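You operate a simulated robot arm through the tools that you are given. There is no shell and no other tool. Be economical: measure what you need, move in short steps, check, and stop when the job is done.

The job below is to be done with a simulated robot arm. You get a single attempt, and the scene is never put back.

TASK
Strip the roller stand: red roller to its board, the three shims out.
Fine: open the stand latch; roller in the middle bed; slacken the stand bolt before the shims.

The check looks at the end state, three seconds after you hand in, the way a careful person would. Anything else that was tipped, shoved, dropped, spilled or broken makes it a failure.

THE ROBOT
A 7-joint arm with a two-finger parallel gripper, fixed in place. Base frame: the origin is at the foot of the arm, x ahead of it, y to its left, z up; the work surface is at about z = 0. Readings come in mm, rad, newtons and seconds.
With the tool pointing down near the work surface it reaches from about 220 to 580 mm from the base axis. Its first joint turns from -1.152 to 1.152 rad. Payload 2.5 kg.
The TCP is the grasp point between the finger pads, 23 mm short of the fingertips. In the tool frame z runs along the fingers and y along their closing line. The gripper opens to 94 mm. The fingers are 38 mm wide and 10 mm thick; the gripper's body (54 by 96 mm) begins 39 mm behind the TCP.
Orientation is that of the tool frame in the base frame, as a unit quaternion [x, y, z, w]. With the fingers straight down and closing along the base's y, the tool's x points along the base's -x, its y along +y and its z along -z.

THE INTERFACE
- The arm moves only by the tool apply_moves. Its argument "deltas" is one flat list of numbers, 7 for each row, row after row: the shift along the tool's x, y, z in mm, then the turn, a rotation vector about the tool's x, y, z in rad, then the finger opening in mm, from 0 to 94. In form: [tx, ty, tz, ax, ay, az, claw, tx, ty, tz, ax, ay, az, claw, ...]. A call has 1 to 12 rows; each row shifts and turns the commanded pose from where the row before left it, along the tool's axes as they then stand. Rows are played at 5 a second. More than 50 mm and 0.15 rad between two rows, or a gripper value outside its range, and nothing of the call is played. A pose out of reach is approached as far as the arm can. The call stops where the force on the tool passes 40 N (or 10 N more than at its start, if that is more) or the arm is blocked; 0.2 s more then pass. The fingers move at their own pace (about 108 mm/s each) and stop on an object; they squeeze with about 24 N. The grip force told is the motor's: it shows also when the fingers shut on nothing. Time passes only in rows, and 0.2 s behind the last, so rows that do not move let the fingers close. The reply holds the time, the measured pose of the TCP, the force on the tool along the base axes, the opening and the grip force, in the units named above and with some noise, and new pictures: "show" is both (left out), scene, wrist or none.
- Cameras (640 x 400 px; columns grow to the right, rows downward): "scene" is fixed at [107.6, -400.6, 544.2]; the picture's right is [0.89, -0.45, 0.00], its down [-0.26, -0.50, -0.83] and it looks along [0.38, 0.74, -0.56] (base axes); focal length 269 px, centre (320, 200). "wrist" rides on the gripper at [86, 16, -75] in the tool frame; the picture's right is [-0.18, 0.98, 0.00], its down [-0.58, -0.11, -0.81] and it looks along [-0.79, -0.15, 0.59] (tool axes); focal length 243 px, centre (320, 200). There is no depth. A picture from a camera that has moved, and an enlarged one, comes with that camera's place and axes in the base frame and with its lens.
- zoom(camera, box): a new picture of the part [left, top, right, bottom] of that camera's present view, enlarged. The clock stands still meanwhile.
- hand_in(): hands the job in; it is judged then, once.

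Work in short steps. Places have to be worked out from the pictures, the camera data and where the tool is seen: move nearer, look again, correct. Check each grasp and each placing, and mend what went wrong. You have 120 turns and 200 pictures in all, those below and enlarged ones among them. Open the gripper and draw the arm clear of the work before you hand the job in, unless the task says otherwise; then end with one line.

The tools are called after ">>>" as name(argument=value, ...) on one line, values as JSON. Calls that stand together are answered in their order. apply_moves: Moves the arm, as the interface text tells. Its arguments: {"type":"object","properties":{"deltas":{"type":"array","items":{"type":"number"}},"show":{"type":"string","enum":["both","scene","wrist","none"]}},"required":["deltas"]} The other tools are called the same way: zoom (camera, box) takes an enlarged picture of a part of a camera's view; hand_in () hands the job in.

At the start:

```text
t: 0.0
ee_pos: [311.8, -188.2, 406.6]
orientation: [0.0, 1.0, 0.0, 0.0]
force: [0.1, -0.6, -0.3]
opening: 93.9
grip_force: 0.0
```

scene: 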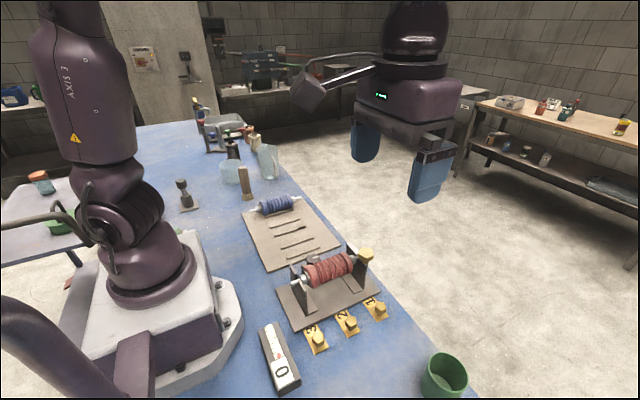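
wrist: 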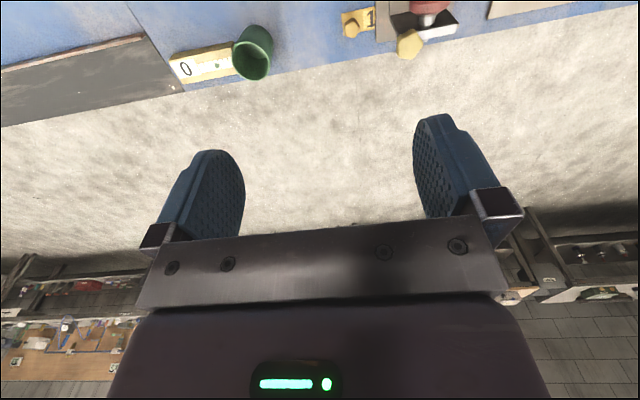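

The scene holds a stand with a red roller, three yellow numbered shims, and a board with a blue roller. I zoom in to understand the parts.

>>> zoom(camera="scene", box=[260, 230, 420, 370])

>>> zoom(camera="scene", box=[170, 110, 350, 280])

>>> zoom(camera="scene", box=[230, 300, 480, 400])

```text
2.86 times, centred on (340, 300) of scene
camera zoom: at [107.6, -400.6, 544.2], right [0.89, -0.45, 0.0], down [-0.26, -0.5, -0.83], along [0.38, 0.74, -0.56], focal length 768 px, centre (263, -86)
```

zoom: 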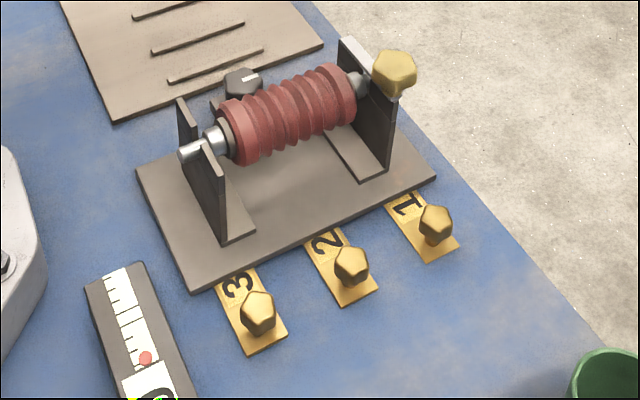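

```text
2.35 times, centred on (260, 195) of scene
camera zoom: at [107.6, -400.6, 544.2], right [0.89, -0.45, 0.0], down [-0.26, -0.5, -0.83], along [0.38, 0.74, -0.56], focal length 633 px, centre (461, 212)
```

zoom: 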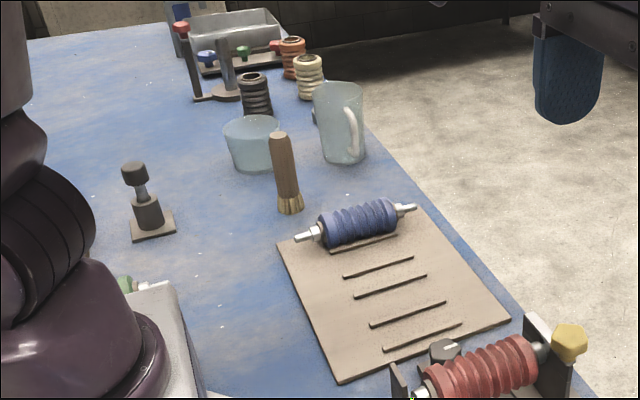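

```text
2.56 times, centred on (355, 350) of scene
camera zoom: at [107.6, -400.6, 544.2], right [0.89, -0.45, 0.0], down [-0.26, -0.5, -0.83], along [0.38, 0.74, -0.56], focal length 688 px, centre (230, -184)
```

zoom: 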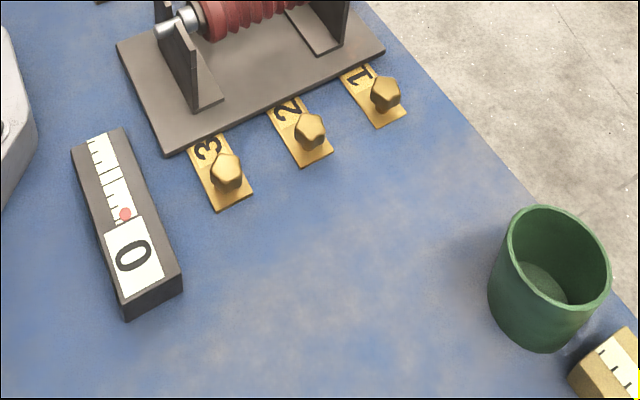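

From the scene camera the stand plate spans about x 200–421, y −102–14. The roller axis lies along x at y≈−44, z≈78, and the shim knobs are at y≈−142, x≈235/312/389. I'll move the wrist over and tilt it to look down on the stand.

>>> apply_moves(deltas=[7, 30, 14, 0, 0, 0, 94, 7, 30, 14, 0, 0, 0, 94, 7, 30, 14, 0, 0, 0, 94, 7, 30, 14, 0, 0, 0, 94, 7, 30, 14, 0, 0, 0, 94, 7, 30, 14, 0, 0, 0, 94, 0, 0, 0, 0, 0.135, 0, 94, 0, 0, 0, 0, 0.135, 0, 94, 0, 0, 0, 0, 0.135, 0, 94, 0, 0, 0, 0, 0.135, 0, 94, 0, 0, 0, 0, 0.135, 0, 94, 0, 0, 0, 0, 0.135, 0, 94])

```text
t: 2.6
ee_pos: [270.4, -8.7, 324.6]
orientation: [0.001, 0.918, 0.0, -0.396]
force: [0.1, 0.1, 0.0]
opening: 94.0
grip_force: 0.0
camera wrist: at [263.4, 7.9, 437.6], right [0.13, 0.98, -0.13], down [0.98, -0.11, 0.13], along [0.12, -0.15, -0.98], focal length 243 px, centre (320, 200)
```

scene: 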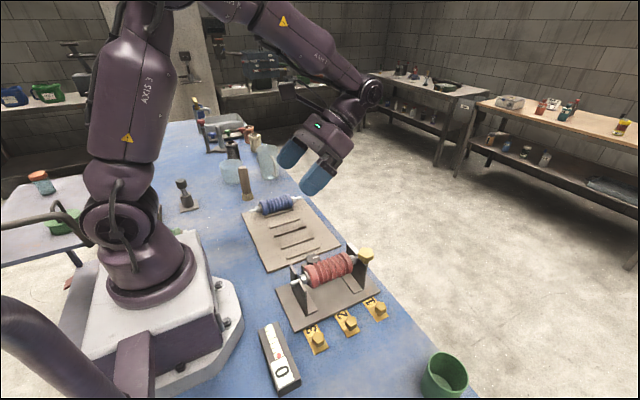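
wrist: 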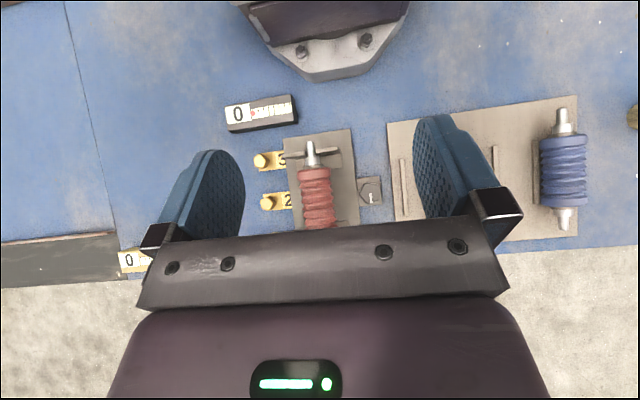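

The top-down view is useful. I zoom in on the stand and on the board.

>>> zoom(camera="wrist", box=[240, 120, 400, 230])

>>> zoom(camera="wrist", box=[380, 80, 600, 250])

>>> zoom(camera="wrist", box=[100, 80, 310, 280])

```text
3.64 times, centred on (320, 175) of wrist
camera zoom: at [263.4, 7.9, 437.6], right [0.13, 0.98, -0.13], down [0.98, -0.11, 0.13], along [0.12, -0.15, -0.98], focal length 882 px, centre (320, 291)
```

zoom: 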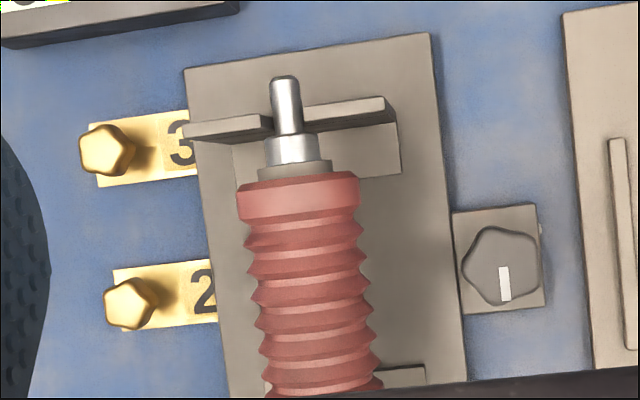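

```text
2.35 times, centred on (490, 165) of wrist
camera zoom: at [263.4, 7.9, 437.6], right [0.13, 0.98, -0.13], down [0.98, -0.11, 0.13], along [0.12, -0.15, -0.98], focal length 571 px, centre (-80, 282)
```

zoom: 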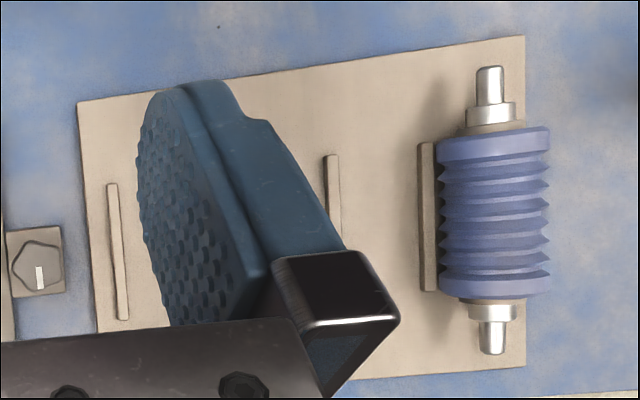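

```text
2.00 times, centred on (205, 180) of wrist
camera zoom: at [263.4, 7.9, 437.6], right [0.13, 0.98, -0.13], down [0.98, -0.11, 0.13], along [0.12, -0.15, -0.98], focal length 485 px, centre (550, 240)
```

zoom: 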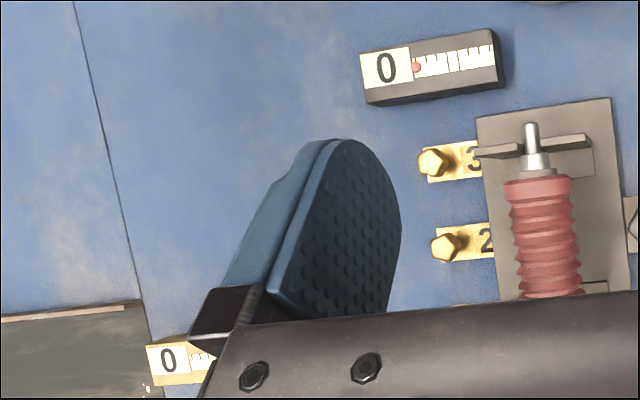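

The bolt is the dark pentagon knob behind the plate at about (308, 28, 49). I'll shift the view in +x to see the yellow latch knob and both gauges.

>>> apply_moves(deltas=[-23, -13, -24, 0, 0, 0, 94, -23, -13, -24, 0, 0, 0, 94, -23, -14, -24, 0, 0, 0, 94], show="wrist")

```text
t: 3.4
ee_pos: [370.2, -48.8, 322.4]
orientation: [0.001, 0.92, 0.0, -0.393]
force: [0.2, 0.7, -0.6]
opening: 94.0
grip_force: 0.1
camera wrist: at [362.7, -32.9, 436.5], right [0.13, 0.98, -0.13], down [0.98, -0.11, 0.14], along [0.12, -0.15, -0.98], focal length 243 px, centre (320, 200)
```

wrist: 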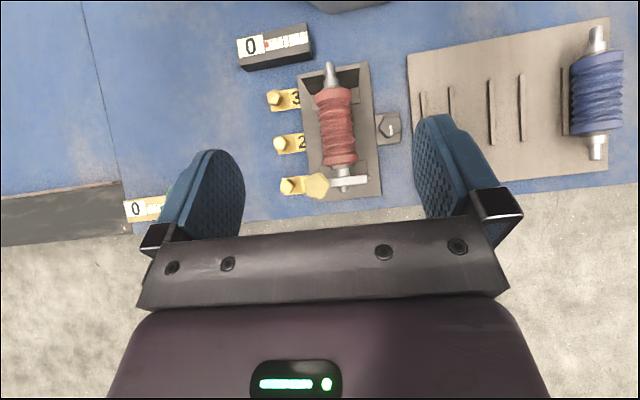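

>>> zoom(camera="wrist", box=[260, 50, 410, 220])

>>> zoom(camera="wrist", box=[400, 10, 640, 190])

>>> zoom(camera="scene", box=[330, 235, 390, 285])

```text
2.35 times, centred on (335, 135) of wrist
camera zoom: at [362.7, -32.9, 436.5], right [0.13, 0.98, -0.13], down [0.98, -0.11, 0.14], along [0.12, -0.15, -0.98], focal length 571 px, centre (285, 353)
```

zoom: 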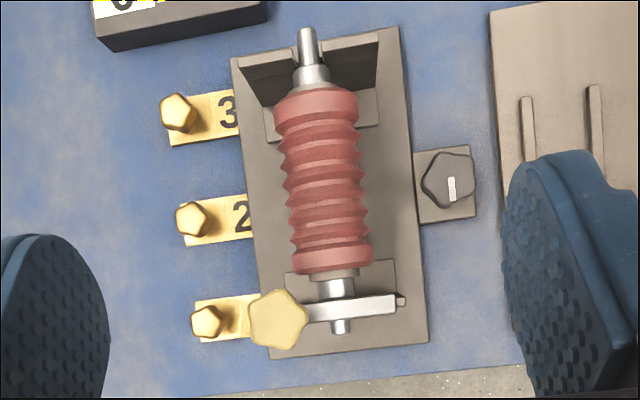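

```text
2.22 times, centred on (520, 100) of wrist
camera zoom: at [362.7, -32.9, 436.5], right [0.13, 0.98, -0.13], down [0.98, -0.11, 0.14], along [0.12, -0.15, -0.98], focal length 539 px, centre (-124, 422)
```

zoom: 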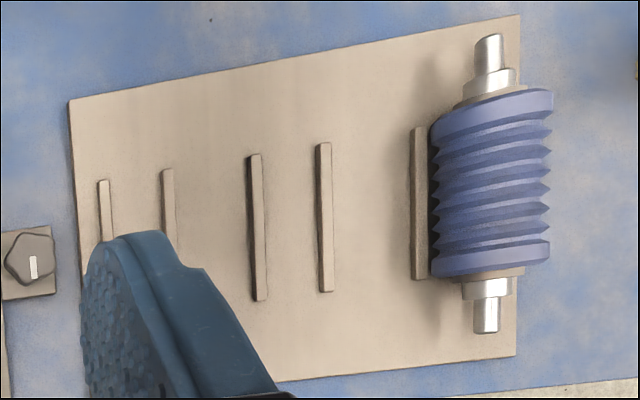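

```text
8.00 times, centred on (360, 260) of scene
camera zoom: at [107.6, -400.5, 544.2], right [0.89, -0.45, 0.0], down [-0.26, -0.5, -0.83], along [0.38, 0.74, -0.56], focal length 2151 px, centre (0, -280)
```

zoom: 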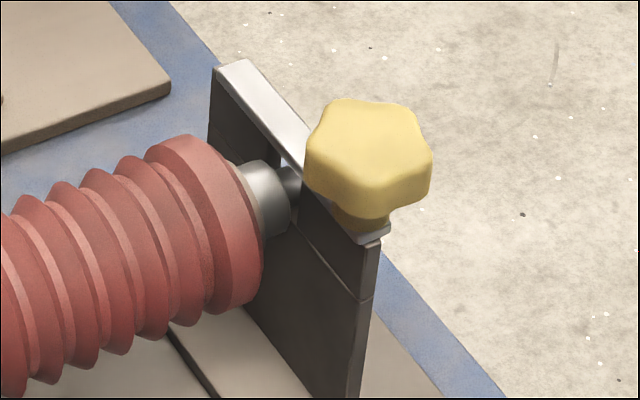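

The latch seems to be a bar across the right wall with the yellow knob on its front end. I'll go closer to see how it is hinged.

>>> apply_moves(deltas=[-29, -7, 18, 0, 0, 0, 94, -29, -7, 18, 0, 0, 0, 94, -28, 0, 18, 0, 0, 0, 94], show="wrist")

>>> zoom(camera="wrist", box=[240, 60, 440, 220])

```text
t: 4.2
ee_pos: [389.8, -65.2, 224.4]
orientation: [0.001, 0.919, 0.0, -0.394]
force: [0.6, -0.2, -0.3]
opening: 93.9
grip_force: 0.1
camera wrist: at [382.9, -49.1, 338.7], right [0.13, 0.98, -0.13], down [0.98, -0.11, 0.14], along [0.12, -0.15, -0.98], focal length 243 px, centre (320, 200)
```

wrist: 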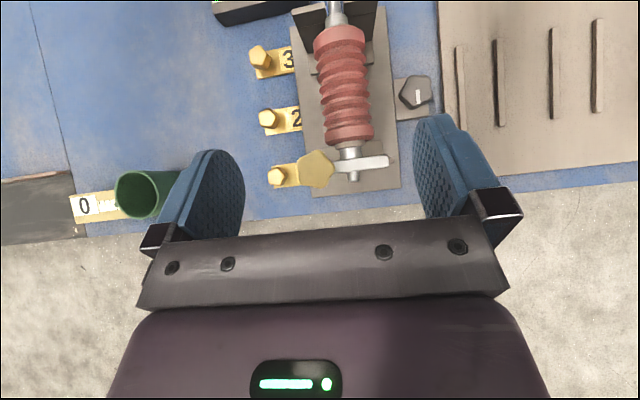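

```text
2.50 times, centred on (340, 140) of wrist
camera zoom: at [382.9, -49.1, 338.7], right [0.13, 0.98, -0.13], down [0.98, -0.11, 0.14], along [0.12, -0.15, -0.98], focal length 606 px, centre (270, 350)
```

zoom: 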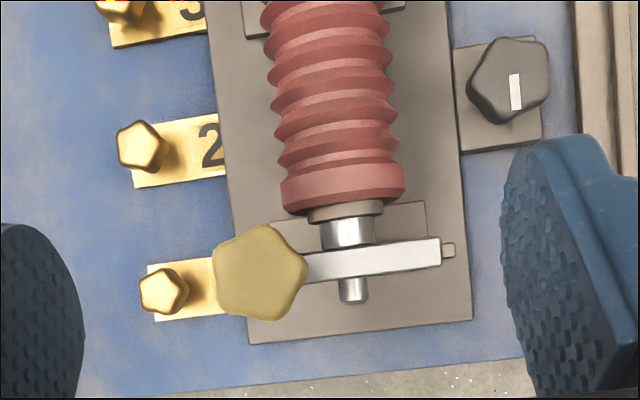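

I'll level the tool so the camera looks forward along +x from above the roller and shows the latch face-on.

>>> apply_moves(deltas=[0, 0, 0, 0, -0.135, 0, 94, 0, 0, 0, 0, -0.135, 0, 94, 0, 0, 0, 0, -0.135, 0, 94, 0, 0, 0, 0, -0.135, 0, 94, 0, 0, 0, 0, -0.135, 0, 94, 0, 0, 0, 0, -0.135, 0, 94, 25, 10, 25, 0, 0, 0, 94, 25, 10, 25, 0, 0, 0, 94], show="wrist")

>>> zoom(camera="wrist", box=[220, 90, 420, 230])

```text
t: 6.0
ee_pos: [338.7, -42.7, 173.7]
orientation: [0.001, 1.0, 0.0, 0.0]
force: [0.1, 1.1, 0.0]
opening: 94.1
grip_force: 0.1
camera wrist: at [250.2, -26.6, 248.0], right [0.19, 0.98, 0.0], down [0.58, -0.11, 0.81], along [0.79, -0.15, -0.59], focal length 243 px, centre (320, 200)
```

wrist: 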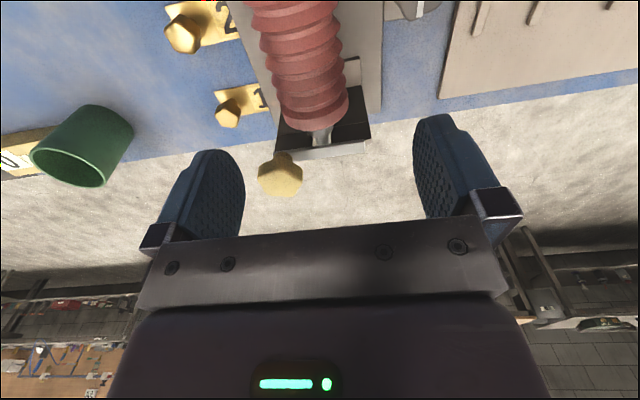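

```text
2.86 times, centred on (320, 160) of wrist
camera zoom: at [250.2, -26.6, 248.0], right [0.19, 0.98, 0.0], down [0.58, -0.11, 0.81], along [0.79, -0.15, -0.59], focal length 693 px, centre (320, 314)
```

zoom: 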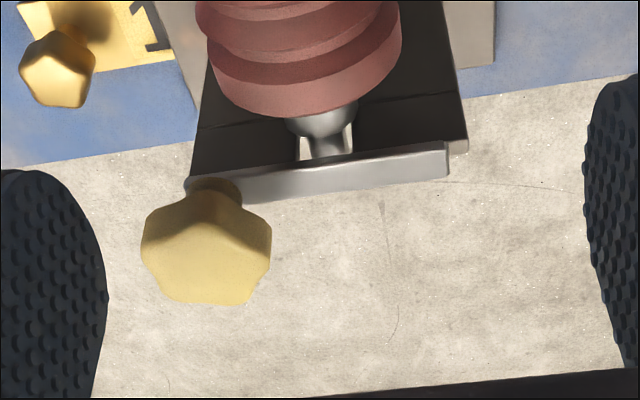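

The knob sits on the bar's front end and the bar rests on the wall, so the hinge should be at the back (y≈−15). I'll yaw 90° to look at the back end from the +y side; this is also the grip I want, closing along x.

>>> apply_moves(deltas=[0, 0, -45, 0, 0, 0.1428, 94, 0, 0, -45, 0, 0, 0.1428, 94, 0, 0, 0, 0, 0, 0.1428, 94, 0, 0, 0, 0, 0, 0.1428, 94, 0, 0, 0, 0, 0, 0.1428, 94, 0, 0, 0, 0, 0, 0.1428, 94, 0, 0, 0, 0, 0, 0.1428, 94, 0, 0, 0, 0, 0, 0.1428, 94, 0, 0, 0, 0, 0, 0.1428, 94, 0, 0, 0, 0, 0, 0.1428, 94, 0, 0, 0, 0, 0, 0.1428, 94], show="none")

>>> apply_moves(deltas=[31, 14, 0, 0, 0, 0, 94, 31, 14, 0, 0, 0, 0, 94, 31, 14, 30, 0, 0, 0, 94, 0, 0, 40, 0, 0, 0, 94, 0, 0, 40, 0, 0, 0, 94])

>>> zoom(camera="wrist", box=[220, 90, 420, 230])

```text
t: 8.4
ee_pos: [341.2, -41.8, 262.9]
orientation: [0.709, 0.705, 0.0, 0.0]
force: [1.0, 0.2, -0.4]
opening: 94.0
grip_force: 0.1
```

```text
t: 9.6
ee_pos: [382.5, 52.9, 154.2]
orientation: [0.708, 0.707, 0.0, 0.0]
force: [0.0, 0.1, 0.2]
opening: 94.0
grip_force: 0.1
camera wrist: at [397.0, 138.7, 228.2], right [0.98, -0.18, 0.0], down [-0.11, -0.58, 0.81], along [-0.15, -0.79, -0.59], focal length 243 px, centre (320, 200)
```

scene: 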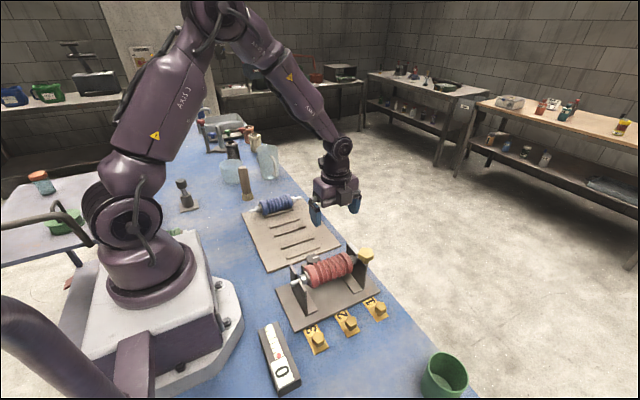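
wrist: 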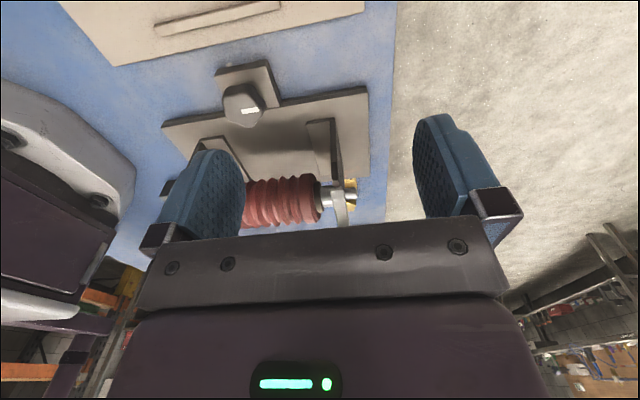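

```text
2.86 times, centred on (320, 160) of wrist
camera zoom: at [397.0, 138.7, 228.2], right [0.98, -0.18, 0.0], down [-0.11, -0.58, 0.81], along [-0.15, -0.79, -0.59], focal length 693 px, centre (320, 314)
```

zoom: 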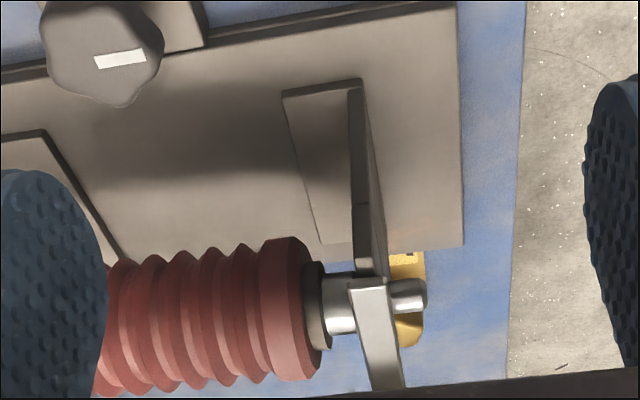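

No hinge pin is visible, so I'll find the latch motion by touch; the stand should still be clamped by its bolt. I position above the latch knob at (381, −82) with a moderate opening.

>>> apply_moves(deltas=[-20, 0, -40, 0, 0, 0, 60, -40, -1, -20, 0, 0, 0, 60, -40, 0, 0, 0, 0, 0, 60, -35, 0, 0, 0, 0, 0, 60, 0, 0, 35, 0, 0, 0, 60])

>>> zoom(camera="wrist", box=[220, 90, 420, 230])

>>> zoom(camera="scene", box=[310, 180, 430, 280])

```text
t: 10.8
ee_pos: [380.8, -83.6, 178.1]
orientation: [0.707, 0.707, 0.0, -0.001]
force: [0.3, -1.3, 0.6]
opening: 60.2
grip_force: 0.0
camera wrist: at [395.4, 2.1, 252.6], right [0.98, -0.18, 0.0], down [-0.11, -0.58, 0.81], along [-0.15, -0.79, -0.59], focal length 243 px, centre (320, 200)
```

scene: 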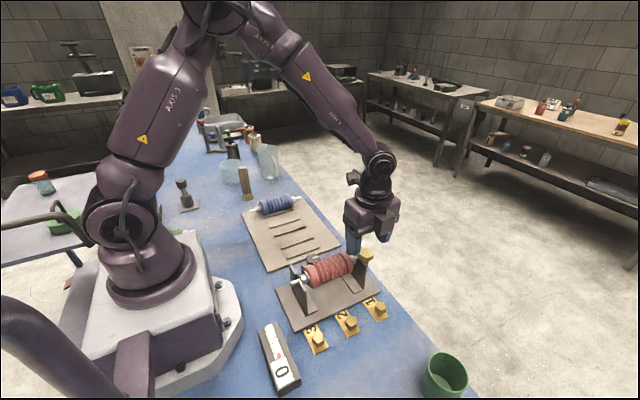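
wrist: 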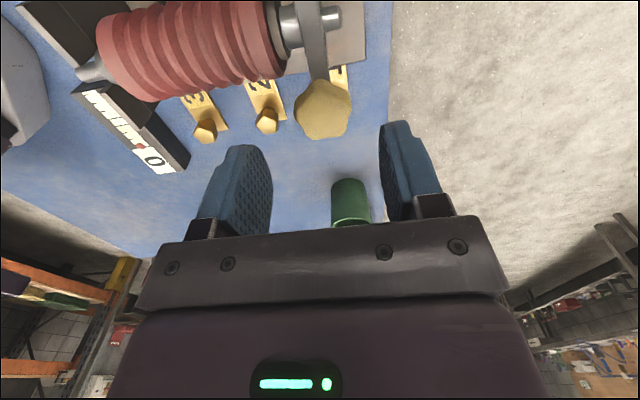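

```text
2.86 times, centred on (320, 160) of wrist
camera zoom: at [395.4, 2.1, 252.6], right [0.98, -0.18, 0.0], down [-0.11, -0.58, 0.81], along [-0.15, -0.79, -0.59], focal length 693 px, centre (320, 314)
```

zoom: 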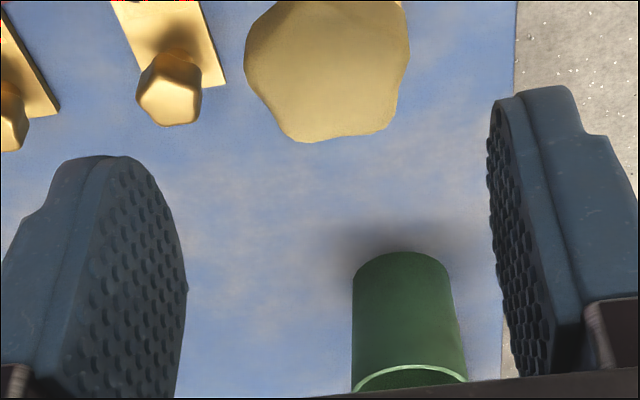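

```text
4.00 times, centred on (370, 230) of scene
camera zoom: at [107.6, -400.6, 544.2], right [0.89, -0.45, 0.0], down [-0.26, -0.5, -0.83], along [0.38, 0.74, -0.56], focal length 1076 px, centre (120, 80)
```

zoom: 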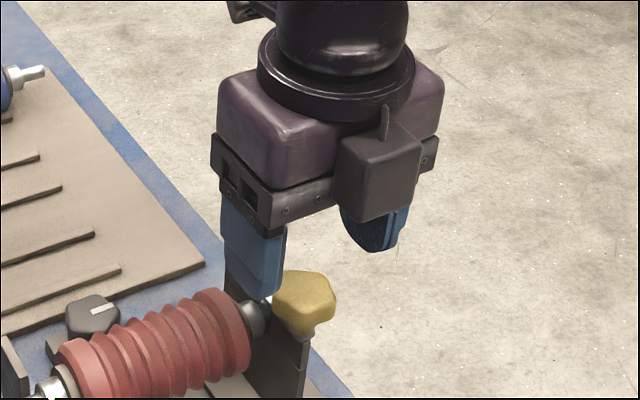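

The knob centre is confirmed at about (380.6, −82.4), top z≈128. I descend to z≈133 and close on it.

>>> apply_moves(deltas=[1, 0, 25, 0, 0, 0, 60, 0, 0, 20, 0, 0, 0, 60, 0, 0, 0, 0, 0, 0, 60])

>>> zoom(camera="scene", box=[320, 215, 410, 285])

```text
t: 11.6
ee_pos: [381.0, -83.7, 134.2]
orientation: [0.707, 0.707, 0.0, 0.0]
force: [0.0, -0.2, 0.4]
opening: 59.9
grip_force: 0.0
camera wrist: at [396.7, 2.9, 208.0], right [0.98, -0.18, 0.0], down [-0.11, -0.58, 0.81], along [-0.15, -0.79, -0.59], focal length 243 px, centre (320, 200)
```

scene: 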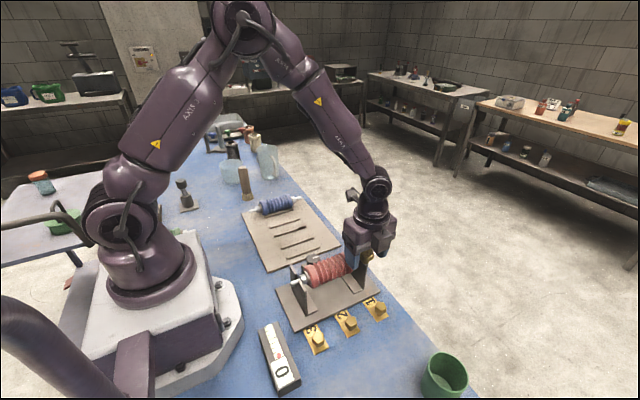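
wrist: 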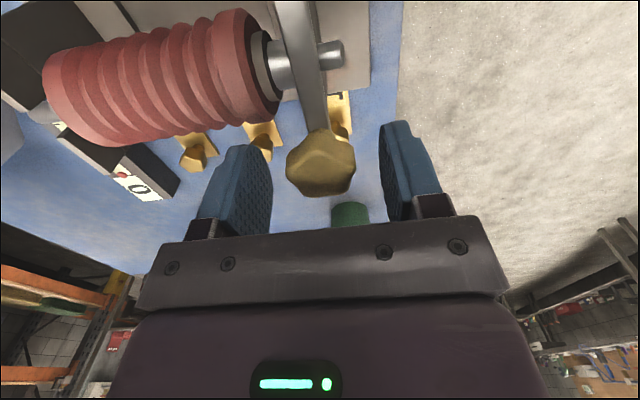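

```text
5.71 times, centred on (365, 250) of scene
camera zoom: at [107.6, -400.6, 544.2], right [0.89, -0.45, 0.0], down [-0.26, -0.5, -0.83], along [0.38, 0.74, -0.56], focal length 1536 px, centre (63, -86)
```

zoom: 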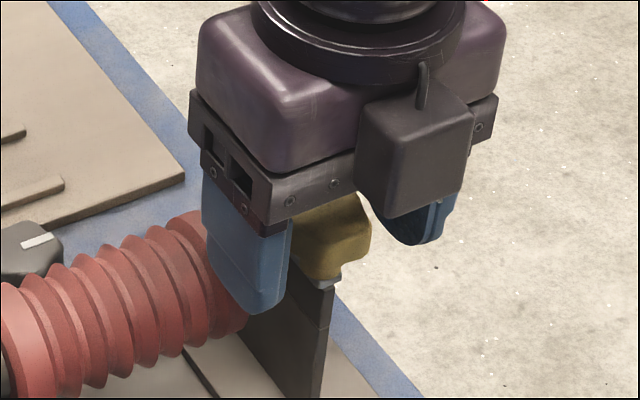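

The knob lies between the pads. I close gently and let the fingers settle.

>>> apply_moves(deltas=[0, 0, 0, 0, 0, 0, 20, 0, 0, 0, 0, 0, 0, 20, 0, 0, 0, 0, 0, 0, 20], show="wrist")

```text
t: 12.4
ee_pos: [383.6, -84.0, 133.0]
orientation: [0.707, 0.707, 0.001, 0.002]
force: [18.0, -2.3, -16.7]
opening: 32.0
grip_force: 44.8
camera wrist: at [397.5, 3.0, 208.2], right [0.98, -0.18, 0.0], down [-0.11, -0.58, 0.81], along [-0.15, -0.79, -0.59], focal length 243 px, centre (320, 200)
```

wrist: 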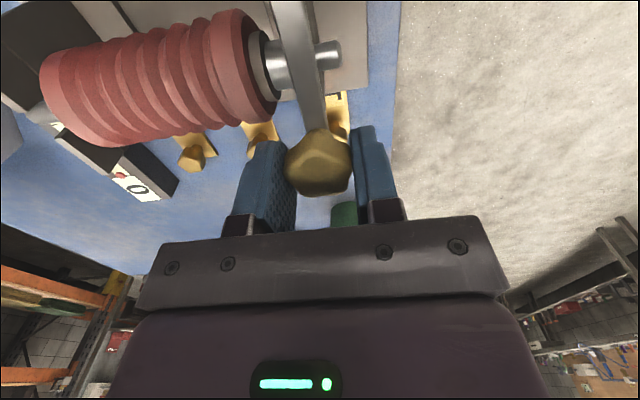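

Gripped at 32 mm, but the knob resisted sideways with 18 N in x, so it likely doesn't swing horizontally. I relieve the offset and try a small lift.

>>> apply_moves(deltas=[0, 2.5, 0, 0, 0, 0, 20, 0, 0, -2, 0, 0, 0, 20], show="none")

>>> apply_moves(deltas=[0, 0, -2, 0, 0, 0, 20, 0, 0, -1, 0, 0, 0, 20], show="wrist")

```text
t: 13.1
ee_pos: [383.0, -84.0, 133.0]
orientation: [0.708, 0.707, -0.001, -0.001]
force: [2.0, -1.1, -2.3]
opening: 31.7
grip_force: 44.9
stopped in row 2: the force on the tool passed its limit (the readings are from after the stop); the commanded pose is now the measured one
```

```text
t: 13.6
ee_pos: [382.8, -83.5, 134.0]
orientation: [0.708, 0.706, -0.002, -0.001]
force: [2.0, -0.3, -3.3]
opening: 31.7
grip_force: 45.0
stopped in row 2: the force on the tool passed its limit (the readings are from after the stop); the commanded pose is now the measured one
camera wrist: at [398.2, 3.1, 208.3], right [0.98, -0.19, 0.0], down [-0.11, -0.58, 0.81], along [-0.15, -0.79, -0.59], focal length 243 px, centre (320, 200)
```

wrist: 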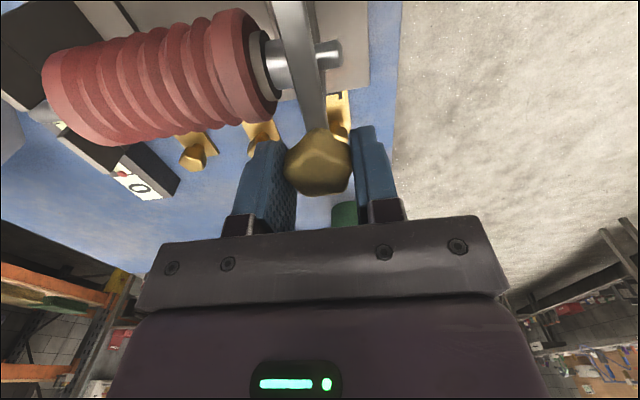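

Lifting is blocked at 2 mm, so the remaining option is that the bar pivots about the knob's vertical axis. I try a small twist.

>>> apply_moves(deltas=[0, 0, 0, 0, 0, 0.06, 20, 0, 0, 0, 0, 0, 0.06, 20], show="wrist")

```text
t: 14.2
ee_pos: [384.6, -84.2, 133.8]
orientation: [0.749, 0.663, -0.003, -0.001]
force: [-2.4, 0.7, -4.5]
opening: 31.7
grip_force: 44.7
camera wrist: at [408.4, 0.5, 208.3], right [0.95, -0.3, 0.0], down [-0.18, -0.56, 0.81], along [-0.25, -0.77, -0.59], focal length 243 px, centre (320, 200)
```

wrist: 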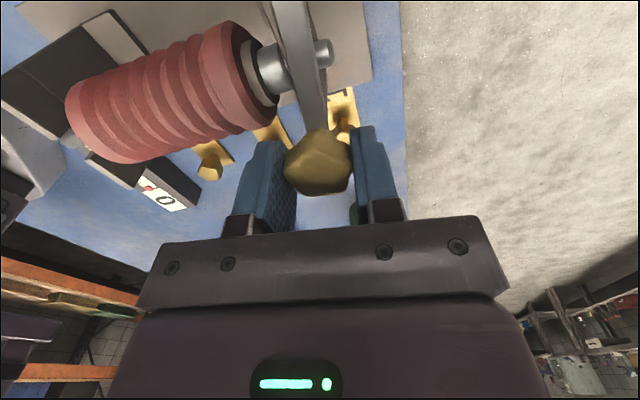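

The bar turned with the knob, so it is a pivot latch. I keep turning it the same way.

>>> apply_moves(deltas=[0, 0, 0, 0, 0, 0.1, 20, 0, 0, 0, 0, 0, 0.1, 20, 0, 0, 0, 0, 0, 0.1, 20, 0, 0, 0, 0, 0, 0.1, 20], show="wrist")

```text
t: 15.2
ee_pos: [381.8, -82.9, 133.7]
orientation: [0.866, 0.5, -0.004, -0.001]
force: [-19.4, 6.0, 16.7]
opening: 31.8
grip_force: 45.0
camera wrist: at [438.5, -16.4, 208.1], right [0.76, -0.65, -0.01], down [-0.38, -0.45, 0.81], along [-0.53, -0.61, -0.59], focal length 243 px, centre (320, 200)
```

wrist: 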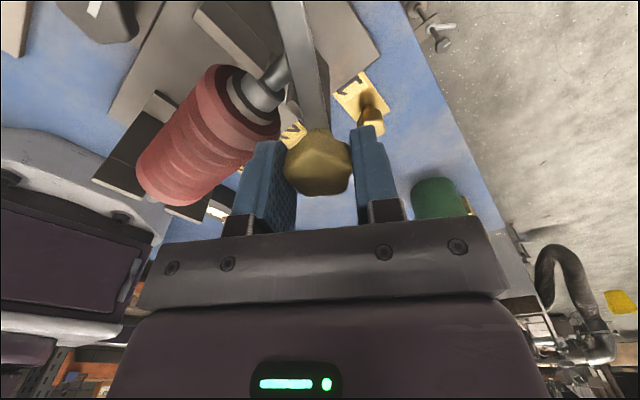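

It has opened 30° with a slight sideways load. I centre a little and continue.

>>> apply_moves(deltas=[-0.7, -1.2, 0.5, 0, 0, 0.1, 20, 0, 0, 0, 0, 0, 0.12, 20, 0, 0, 0, 0, 0, 0.12, 20, 0, 0, 0, 0, 0, 0.12, 20, 0, 0, 0, 0, 0, 0.12, 20], show="wrist")

```text
t: 16.4
ee_pos: [382.0, -82.7, 133.7]
orientation: [0.973, 0.231, -0.003, -0.001]
force: [-18.1, 14.1, 23.8]
opening: 31.6
grip_force: 45.0
camera wrist: at [465.0, -58.0, 207.9], right [0.28, -0.96, 0.0], down [-0.56, -0.17, 0.81], along [-0.78, -0.22, -0.59], focal length 243 px, centre (320, 200)
```

wrist: 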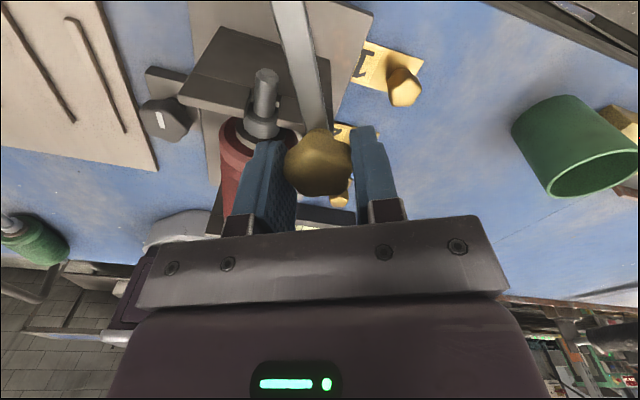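

Now about 63° open. I continue to about 95°, relieving the side load.

>>> apply_moves(deltas=[-0.4, -1.3, -0.8, 0, 0, 0.1, 20, 0, 0, 0, 0, 0, 0.12, 20, 0, 0, 0, 0, 0, 0.12, 20, 0, 0, 0, 0, 0, 0.12, 20, 0, 0, 0, 0, 0, 0.1, 20])

```text
t: 17.6
ee_pos: [380.8, -82.5, 133.9]
orientation: [0.999, -0.045, -0.004, -0.001]
force: [-3.5, 16.7, -1.7]
opening: 31.5
grip_force: 45.0
camera wrist: at [463.9, -105.6, 207.8], right [-0.27, -0.96, 0.0], down [-0.56, 0.16, 0.81], along [-0.78, 0.22, -0.59], focal length 243 px, centre (320, 200)
```

scene: 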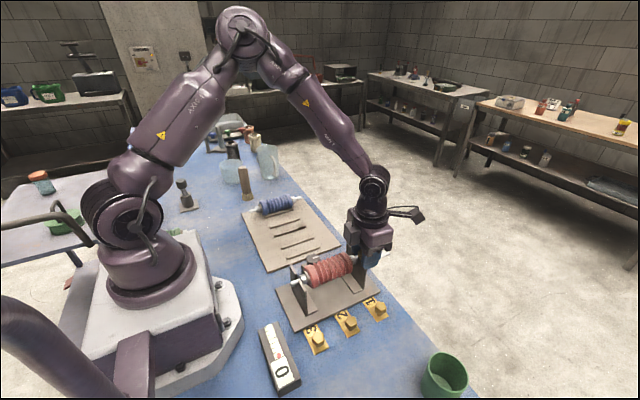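
wrist: 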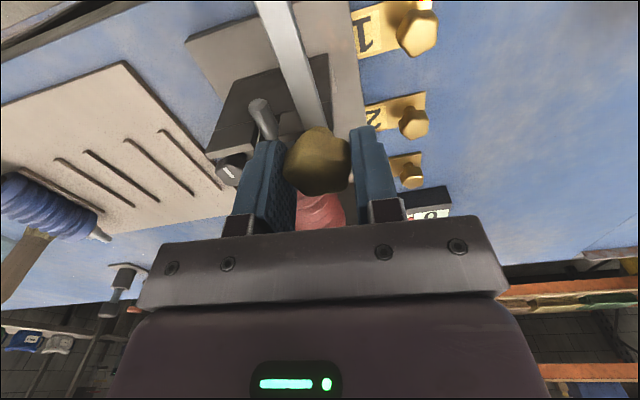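

The bar now points +x, about 95° open. I release, rise straight up, and turn the wrist back toward its home yaw.

>>> apply_moves(deltas=[0, 0, 0, 0, 0, 0, 60, 0, 0, 0, 0, 0, 0, 60, 0, 0, -40, 0, 0, 0, 60, 0, 0, -45, 0, 0, 0, 60, 0, 0, -25, 0, 0, -0.14, 60, 0, 0, 0, 0, 0, -0.14, 60, 0, 0, 0, 0, 0, -0.14, 60, 0, 0, 0, 0, 0, -0.14, 60, 0, 0, 0, 0, 0, -0.14, 60, 0, 0, 0, 0, 0, -0.14, 60, 0, 0, 0, 0, 0, -0.14, 60, 0, 0, 0, 0, 0, -0.14, 60], show="scene")

>>> apply_moves(deltas=[0, 0, 0, 0, 0, -0.14, 60, 0, 0, 0, 0, 0, -0.14, 60, 0, 0, 0, 0, 0, -0.14, 60, 0, 0, 0, 0, 0, -0.14, 60, 0, 0, 0, 0, 0, -0.14, 60, 0, 0, 0, 0, 0, -0.14, 60, 0, 0, 0, 0, 0, -0.14, 60, 0, 0, 0, 0, 0, -0.14, 60, 0, 0, 0, 0, 0, -0.14, 60, 0, 0, 0, 0, 0, -0.14, 80, 0, 0, 0, 0, 0, -0.14, 80, 0, 0, 0, 0, 0, -0.14, 80])

>>> zoom(camera="scene", box=[260, 230, 420, 370])

```text
t: 20.2
ee_pos: [381.1, -82.5, 244.6]
orientation: [0.869, 0.494, -0.002, 0.0]
force: [0.2, -0.1, -0.9]
opening: 59.9
grip_force: 0.0
```

scene: 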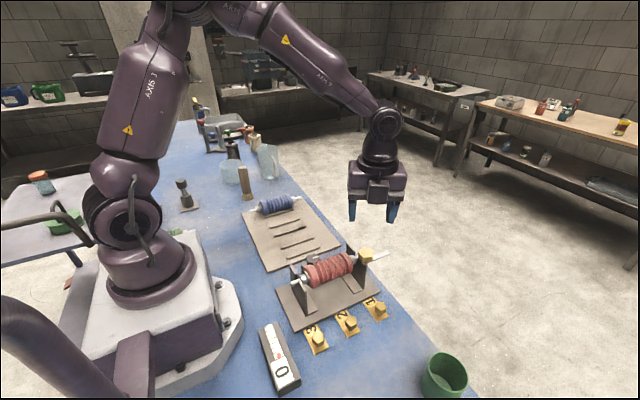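

```text
t: 22.8
ee_pos: [380.5, -84.2, 244.5]
orientation: [0.214, 0.977, -0.001, -0.002]
force: [1.1, 0.5, -0.5]
opening: 80.0
grip_force: 0.0
camera wrist: at [308.5, -32.0, 319.5], right [0.58, 0.82, 0.0], down [0.49, -0.34, 0.81], along [0.66, -0.47, -0.59], focal length 243 px, centre (320, 200)
```

scene: 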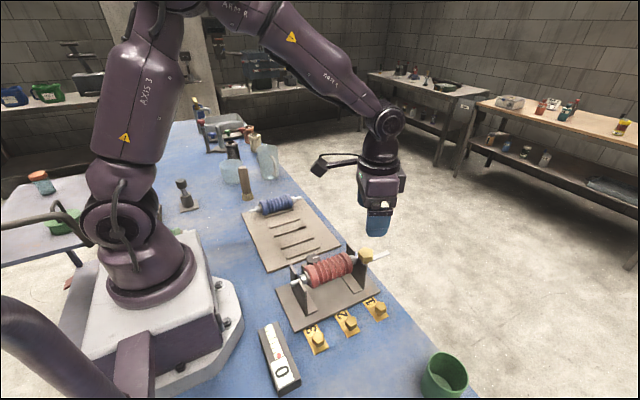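
wrist: 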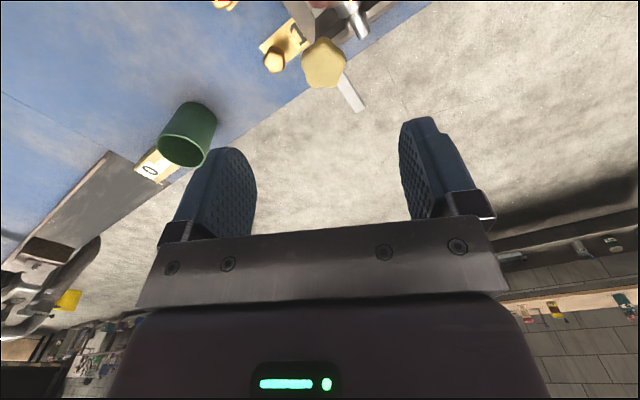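

```text
2.86 times, centred on (340, 300) of scene
camera zoom: at [107.6, -400.6, 544.2], right [0.89, -0.45, 0.0], down [-0.26, -0.5, -0.83], along [0.38, 0.74, -0.56], focal length 768 px, centre (263, -86)
```

zoom: 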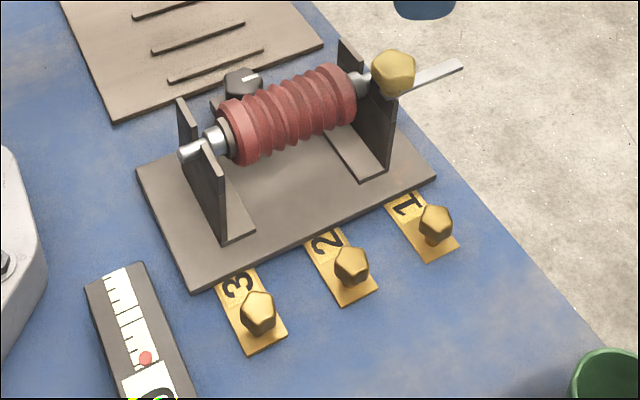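

The latch is open. I finish the yaw, then move above the roller centre (≈309, −47) at z≈150 with the fingers closing along y.

>>> apply_moves(deltas=[0, 0, 0, 0, 0, -0.1437, 90, 0, 0, 0, 0, 0, -0.1437, 90, 0, 0, 0, 0, 0, -0.1437, 90, 36, 18, 0, 0, 0, 0, 90, 36, 18, 20, 0, 0, 0, 90, 0, 0, 40, 0, 0, 0, 90, 0, 0, 30, 0, 0, 0, 90])

>>> zoom(camera="scene", box=[260, 190, 420, 330])

```text
t: 24.4
ee_pos: [307.9, -46.3, 154.4]
orientation: [0.001, 1.0, -0.001, -0.002]
force: [0.3, 0.3, 0.5]
opening: 90.0
grip_force: 0.2
camera wrist: at [219.8, -29.4, 230.4], right [0.19, 0.98, 0.0], down [0.58, -0.11, 0.8], along [0.79, -0.15, -0.59], focal length 243 px, centre (320, 200)
```

scene: 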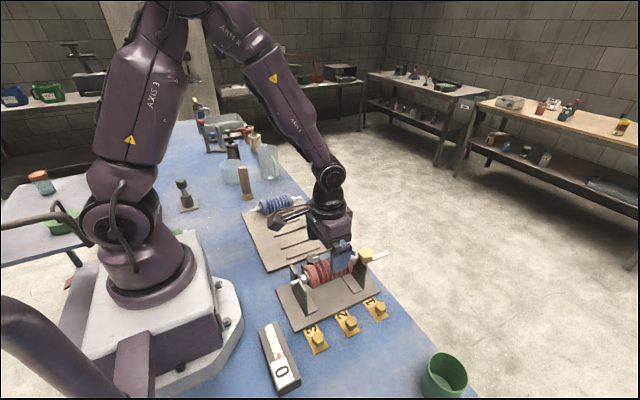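
wrist: 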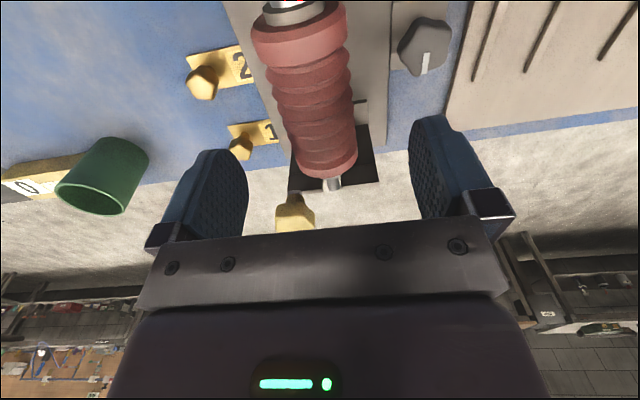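

```text
2.86 times, centred on (340, 260) of scene
camera zoom: at [107.6, -400.6, 544.2], right [0.89, -0.45, 0.0], down [-0.26, -0.5, -0.83], along [0.38, 0.74, -0.56], focal length 768 px, centre (263, 29)
```

zoom: 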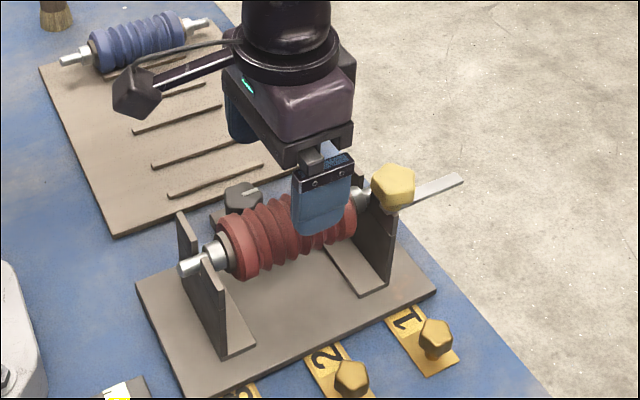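

Wrist view puts the roller axis near y≈−48.5. I shift 2 mm and descend in steps to z≈92, above the axis.

>>> apply_moves(deltas=[0, -2, 30, 0, 0, 0, 80, 0, 0, 32, 0, 0, 0, 70, 0, 0, 0, 0, 0, 0, 62])

>>> zoom(camera="scene", box=[280, 220, 400, 320])

```text
t: 25.2
ee_pos: [308.2, -46.8, 91.8]
orientation: [0.002, 1.0, -0.001, -0.002]
force: [-1.3, -0.2, 0.2]
opening: 62.0
grip_force: 0.0
camera wrist: at [220.7, -31.1, 167.1], right [0.19, 0.98, 0.0], down [0.58, -0.11, 0.8], along [0.79, -0.15, -0.59], focal length 243 px, centre (320, 200)
```

scene: 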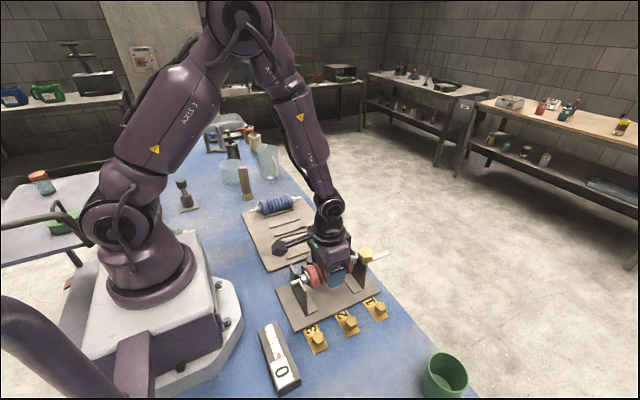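
wrist: 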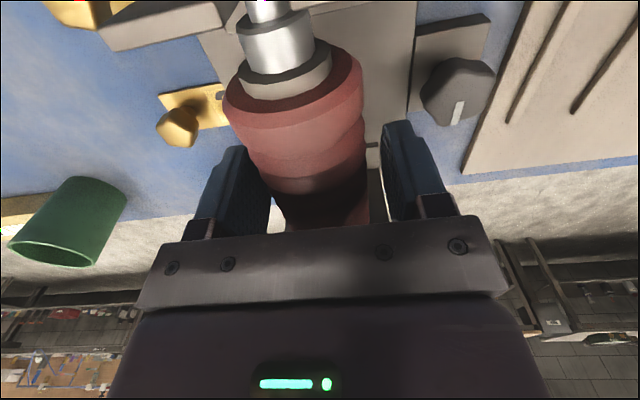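

```text
4.00 times, centred on (340, 270) of scene
camera zoom: at [107.6, -400.6, 544.2], right [0.89, -0.45, 0.0], down [-0.26, -0.5, -0.83], along [0.38, 0.74, -0.56], focal length 1076 px, centre (240, -80)
```

zoom: 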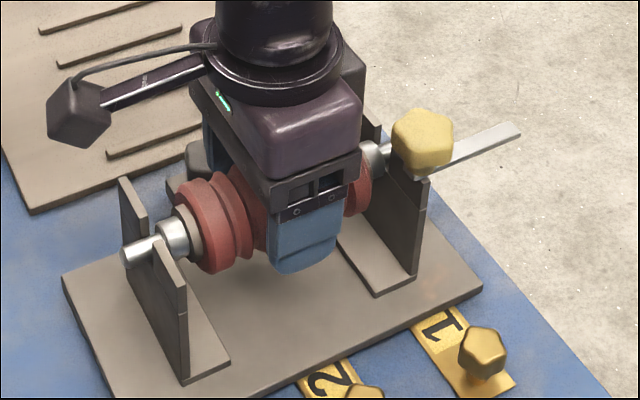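

The roller is between the fingers with a slightly larger gap on the +y side. I shift 1.5 mm to −y and close.

>>> apply_moves(deltas=[0, -1.5, 0, 0, 0, 0, 54, 0, 0, 0, 0, 0, 0, 40, 0, 0, 0, 0, 0, 0, 30, 0, 0, 0, 0, 0, 0, 30], show="wrist")

```text
t: 26.2
ee_pos: [307.5, -50.7, 91.1]
orientation: [0.001, 1.0, 0.0, -0.002]
force: [1.7, 0.7, 0.3]
opening: 48.8
grip_force: 23.9
camera wrist: at [221.0, -33.2, 167.4], right [0.19, 0.98, 0.0], down [0.58, -0.11, 0.8], along [0.79, -0.15, -0.59], focal length 243 px, centre (320, 200)
```

wrist: 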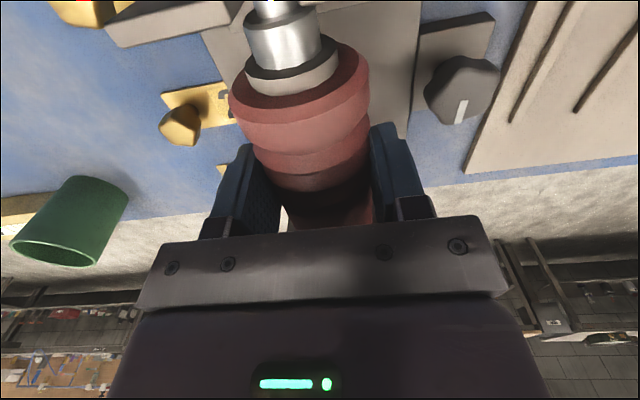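

Gripped cleanly at 48.8 mm with little side force. I lift slowly out of the slots.

>>> apply_moves(deltas=[0, 0, -6, 0, 0, 0, 30, 0, 0, -8, 0, 0, 0, 30, 0, 0, -10, 0, 0, 0, 30, 0, 0, -12, 0, 0, 0, 30])

```text
t: 27.2
ee_pos: [309.5, -50.8, 128.3]
orientation: [0.001, 1.0, -0.002, -0.002]
force: [0.3, -0.2, -2.5]
opening: 49.0
grip_force: 24.1
camera wrist: at [221.4, -33.6, 203.4], right [0.19, 0.98, 0.0], down [0.58, -0.11, 0.8], along [0.79, -0.15, -0.59], focal length 243 px, centre (320, 200)
```

scene: 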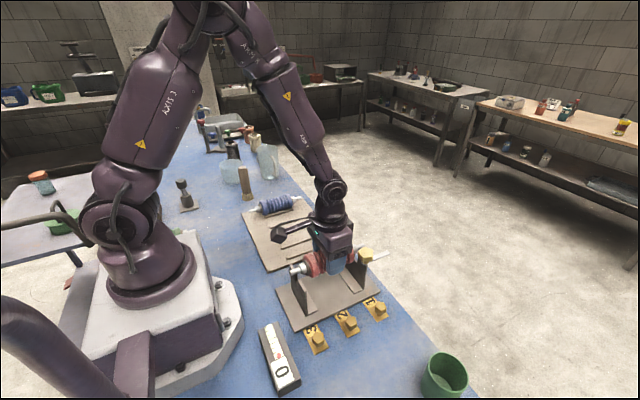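
wrist: 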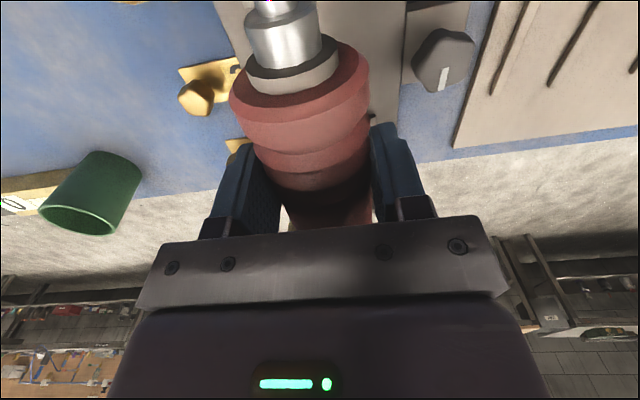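

The roller is free of the stand. I raise it further and carry it toward y≈210 above the middle bed.

>>> apply_moves(deltas=[0, 0, -40, 0, 0, 0, 30, 0, 0, -40, 0, 0, 0, 30, 0, 43, 0, 0, 0, 0, 30, 0, 43, 0, 0, 0, 0, 30, 0, 43, 0, 0, 0, 0, 30, 0, 43, 0, 0, 0, 0, 30, 0, 43, 0, 0, 0, 0, 30, 0, 43, 0, 0, 0, 0, 30, 0, 0, 0, 0, 0, 0, 30])

>>> zoom(camera="scene", box=[210, 150, 370, 290])

>>> zoom(camera="wrist", box=[120, 0, 500, 200])

```text
t: 29.2
ee_pos: [311.4, 207.2, 205.5]
orientation: [0.001, 1.0, -0.001, -0.002]
force: [0.3, 0.8, -3.0]
opening: 49.0
grip_force: 23.8
camera wrist: at [223.1, 224.6, 282.1], right [0.19, 0.98, 0.0], down [0.58, -0.11, 0.8], along [0.79, -0.15, -0.59], focal length 243 px, centre (320, 200)
```

scene: 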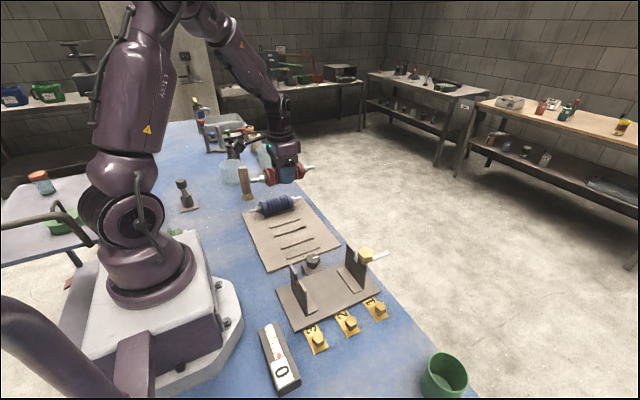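
wrist: 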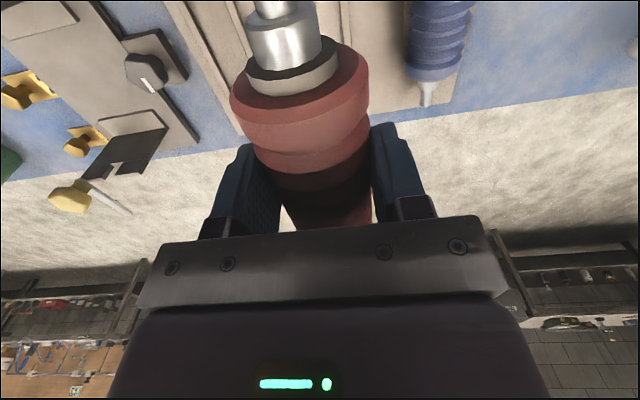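

```text
2.86 times, centred on (290, 220) of scene
camera zoom: at [107.6, -400.5, 544.2], right [0.89, -0.45, 0.0], down [-0.26, -0.5, -0.83], along [0.38, 0.74, -0.56], focal length 768 px, centre (406, 143)
```

zoom: 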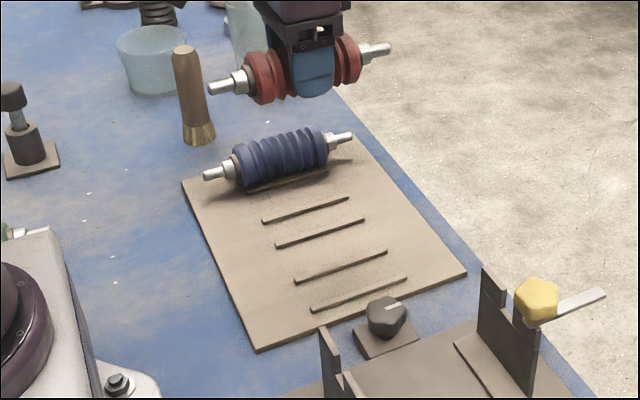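

```text
1.68 times, centred on (310, 100) of wrist
camera zoom: at [223.1, 224.6, 282.1], right [0.19, 0.98, 0.0], down [0.58, -0.11, 0.8], along [0.79, -0.15, -0.59], focal length 409 px, centre (337, 368)
```

zoom: 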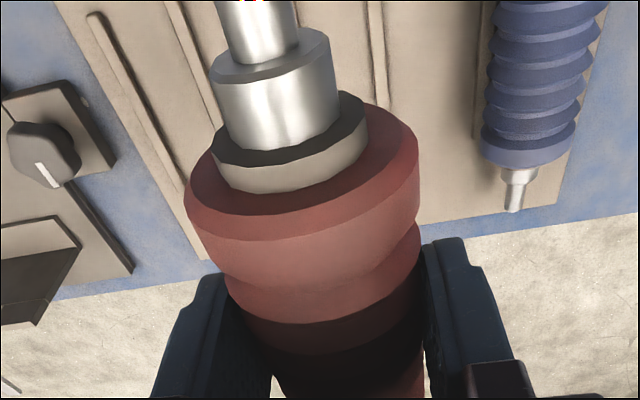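

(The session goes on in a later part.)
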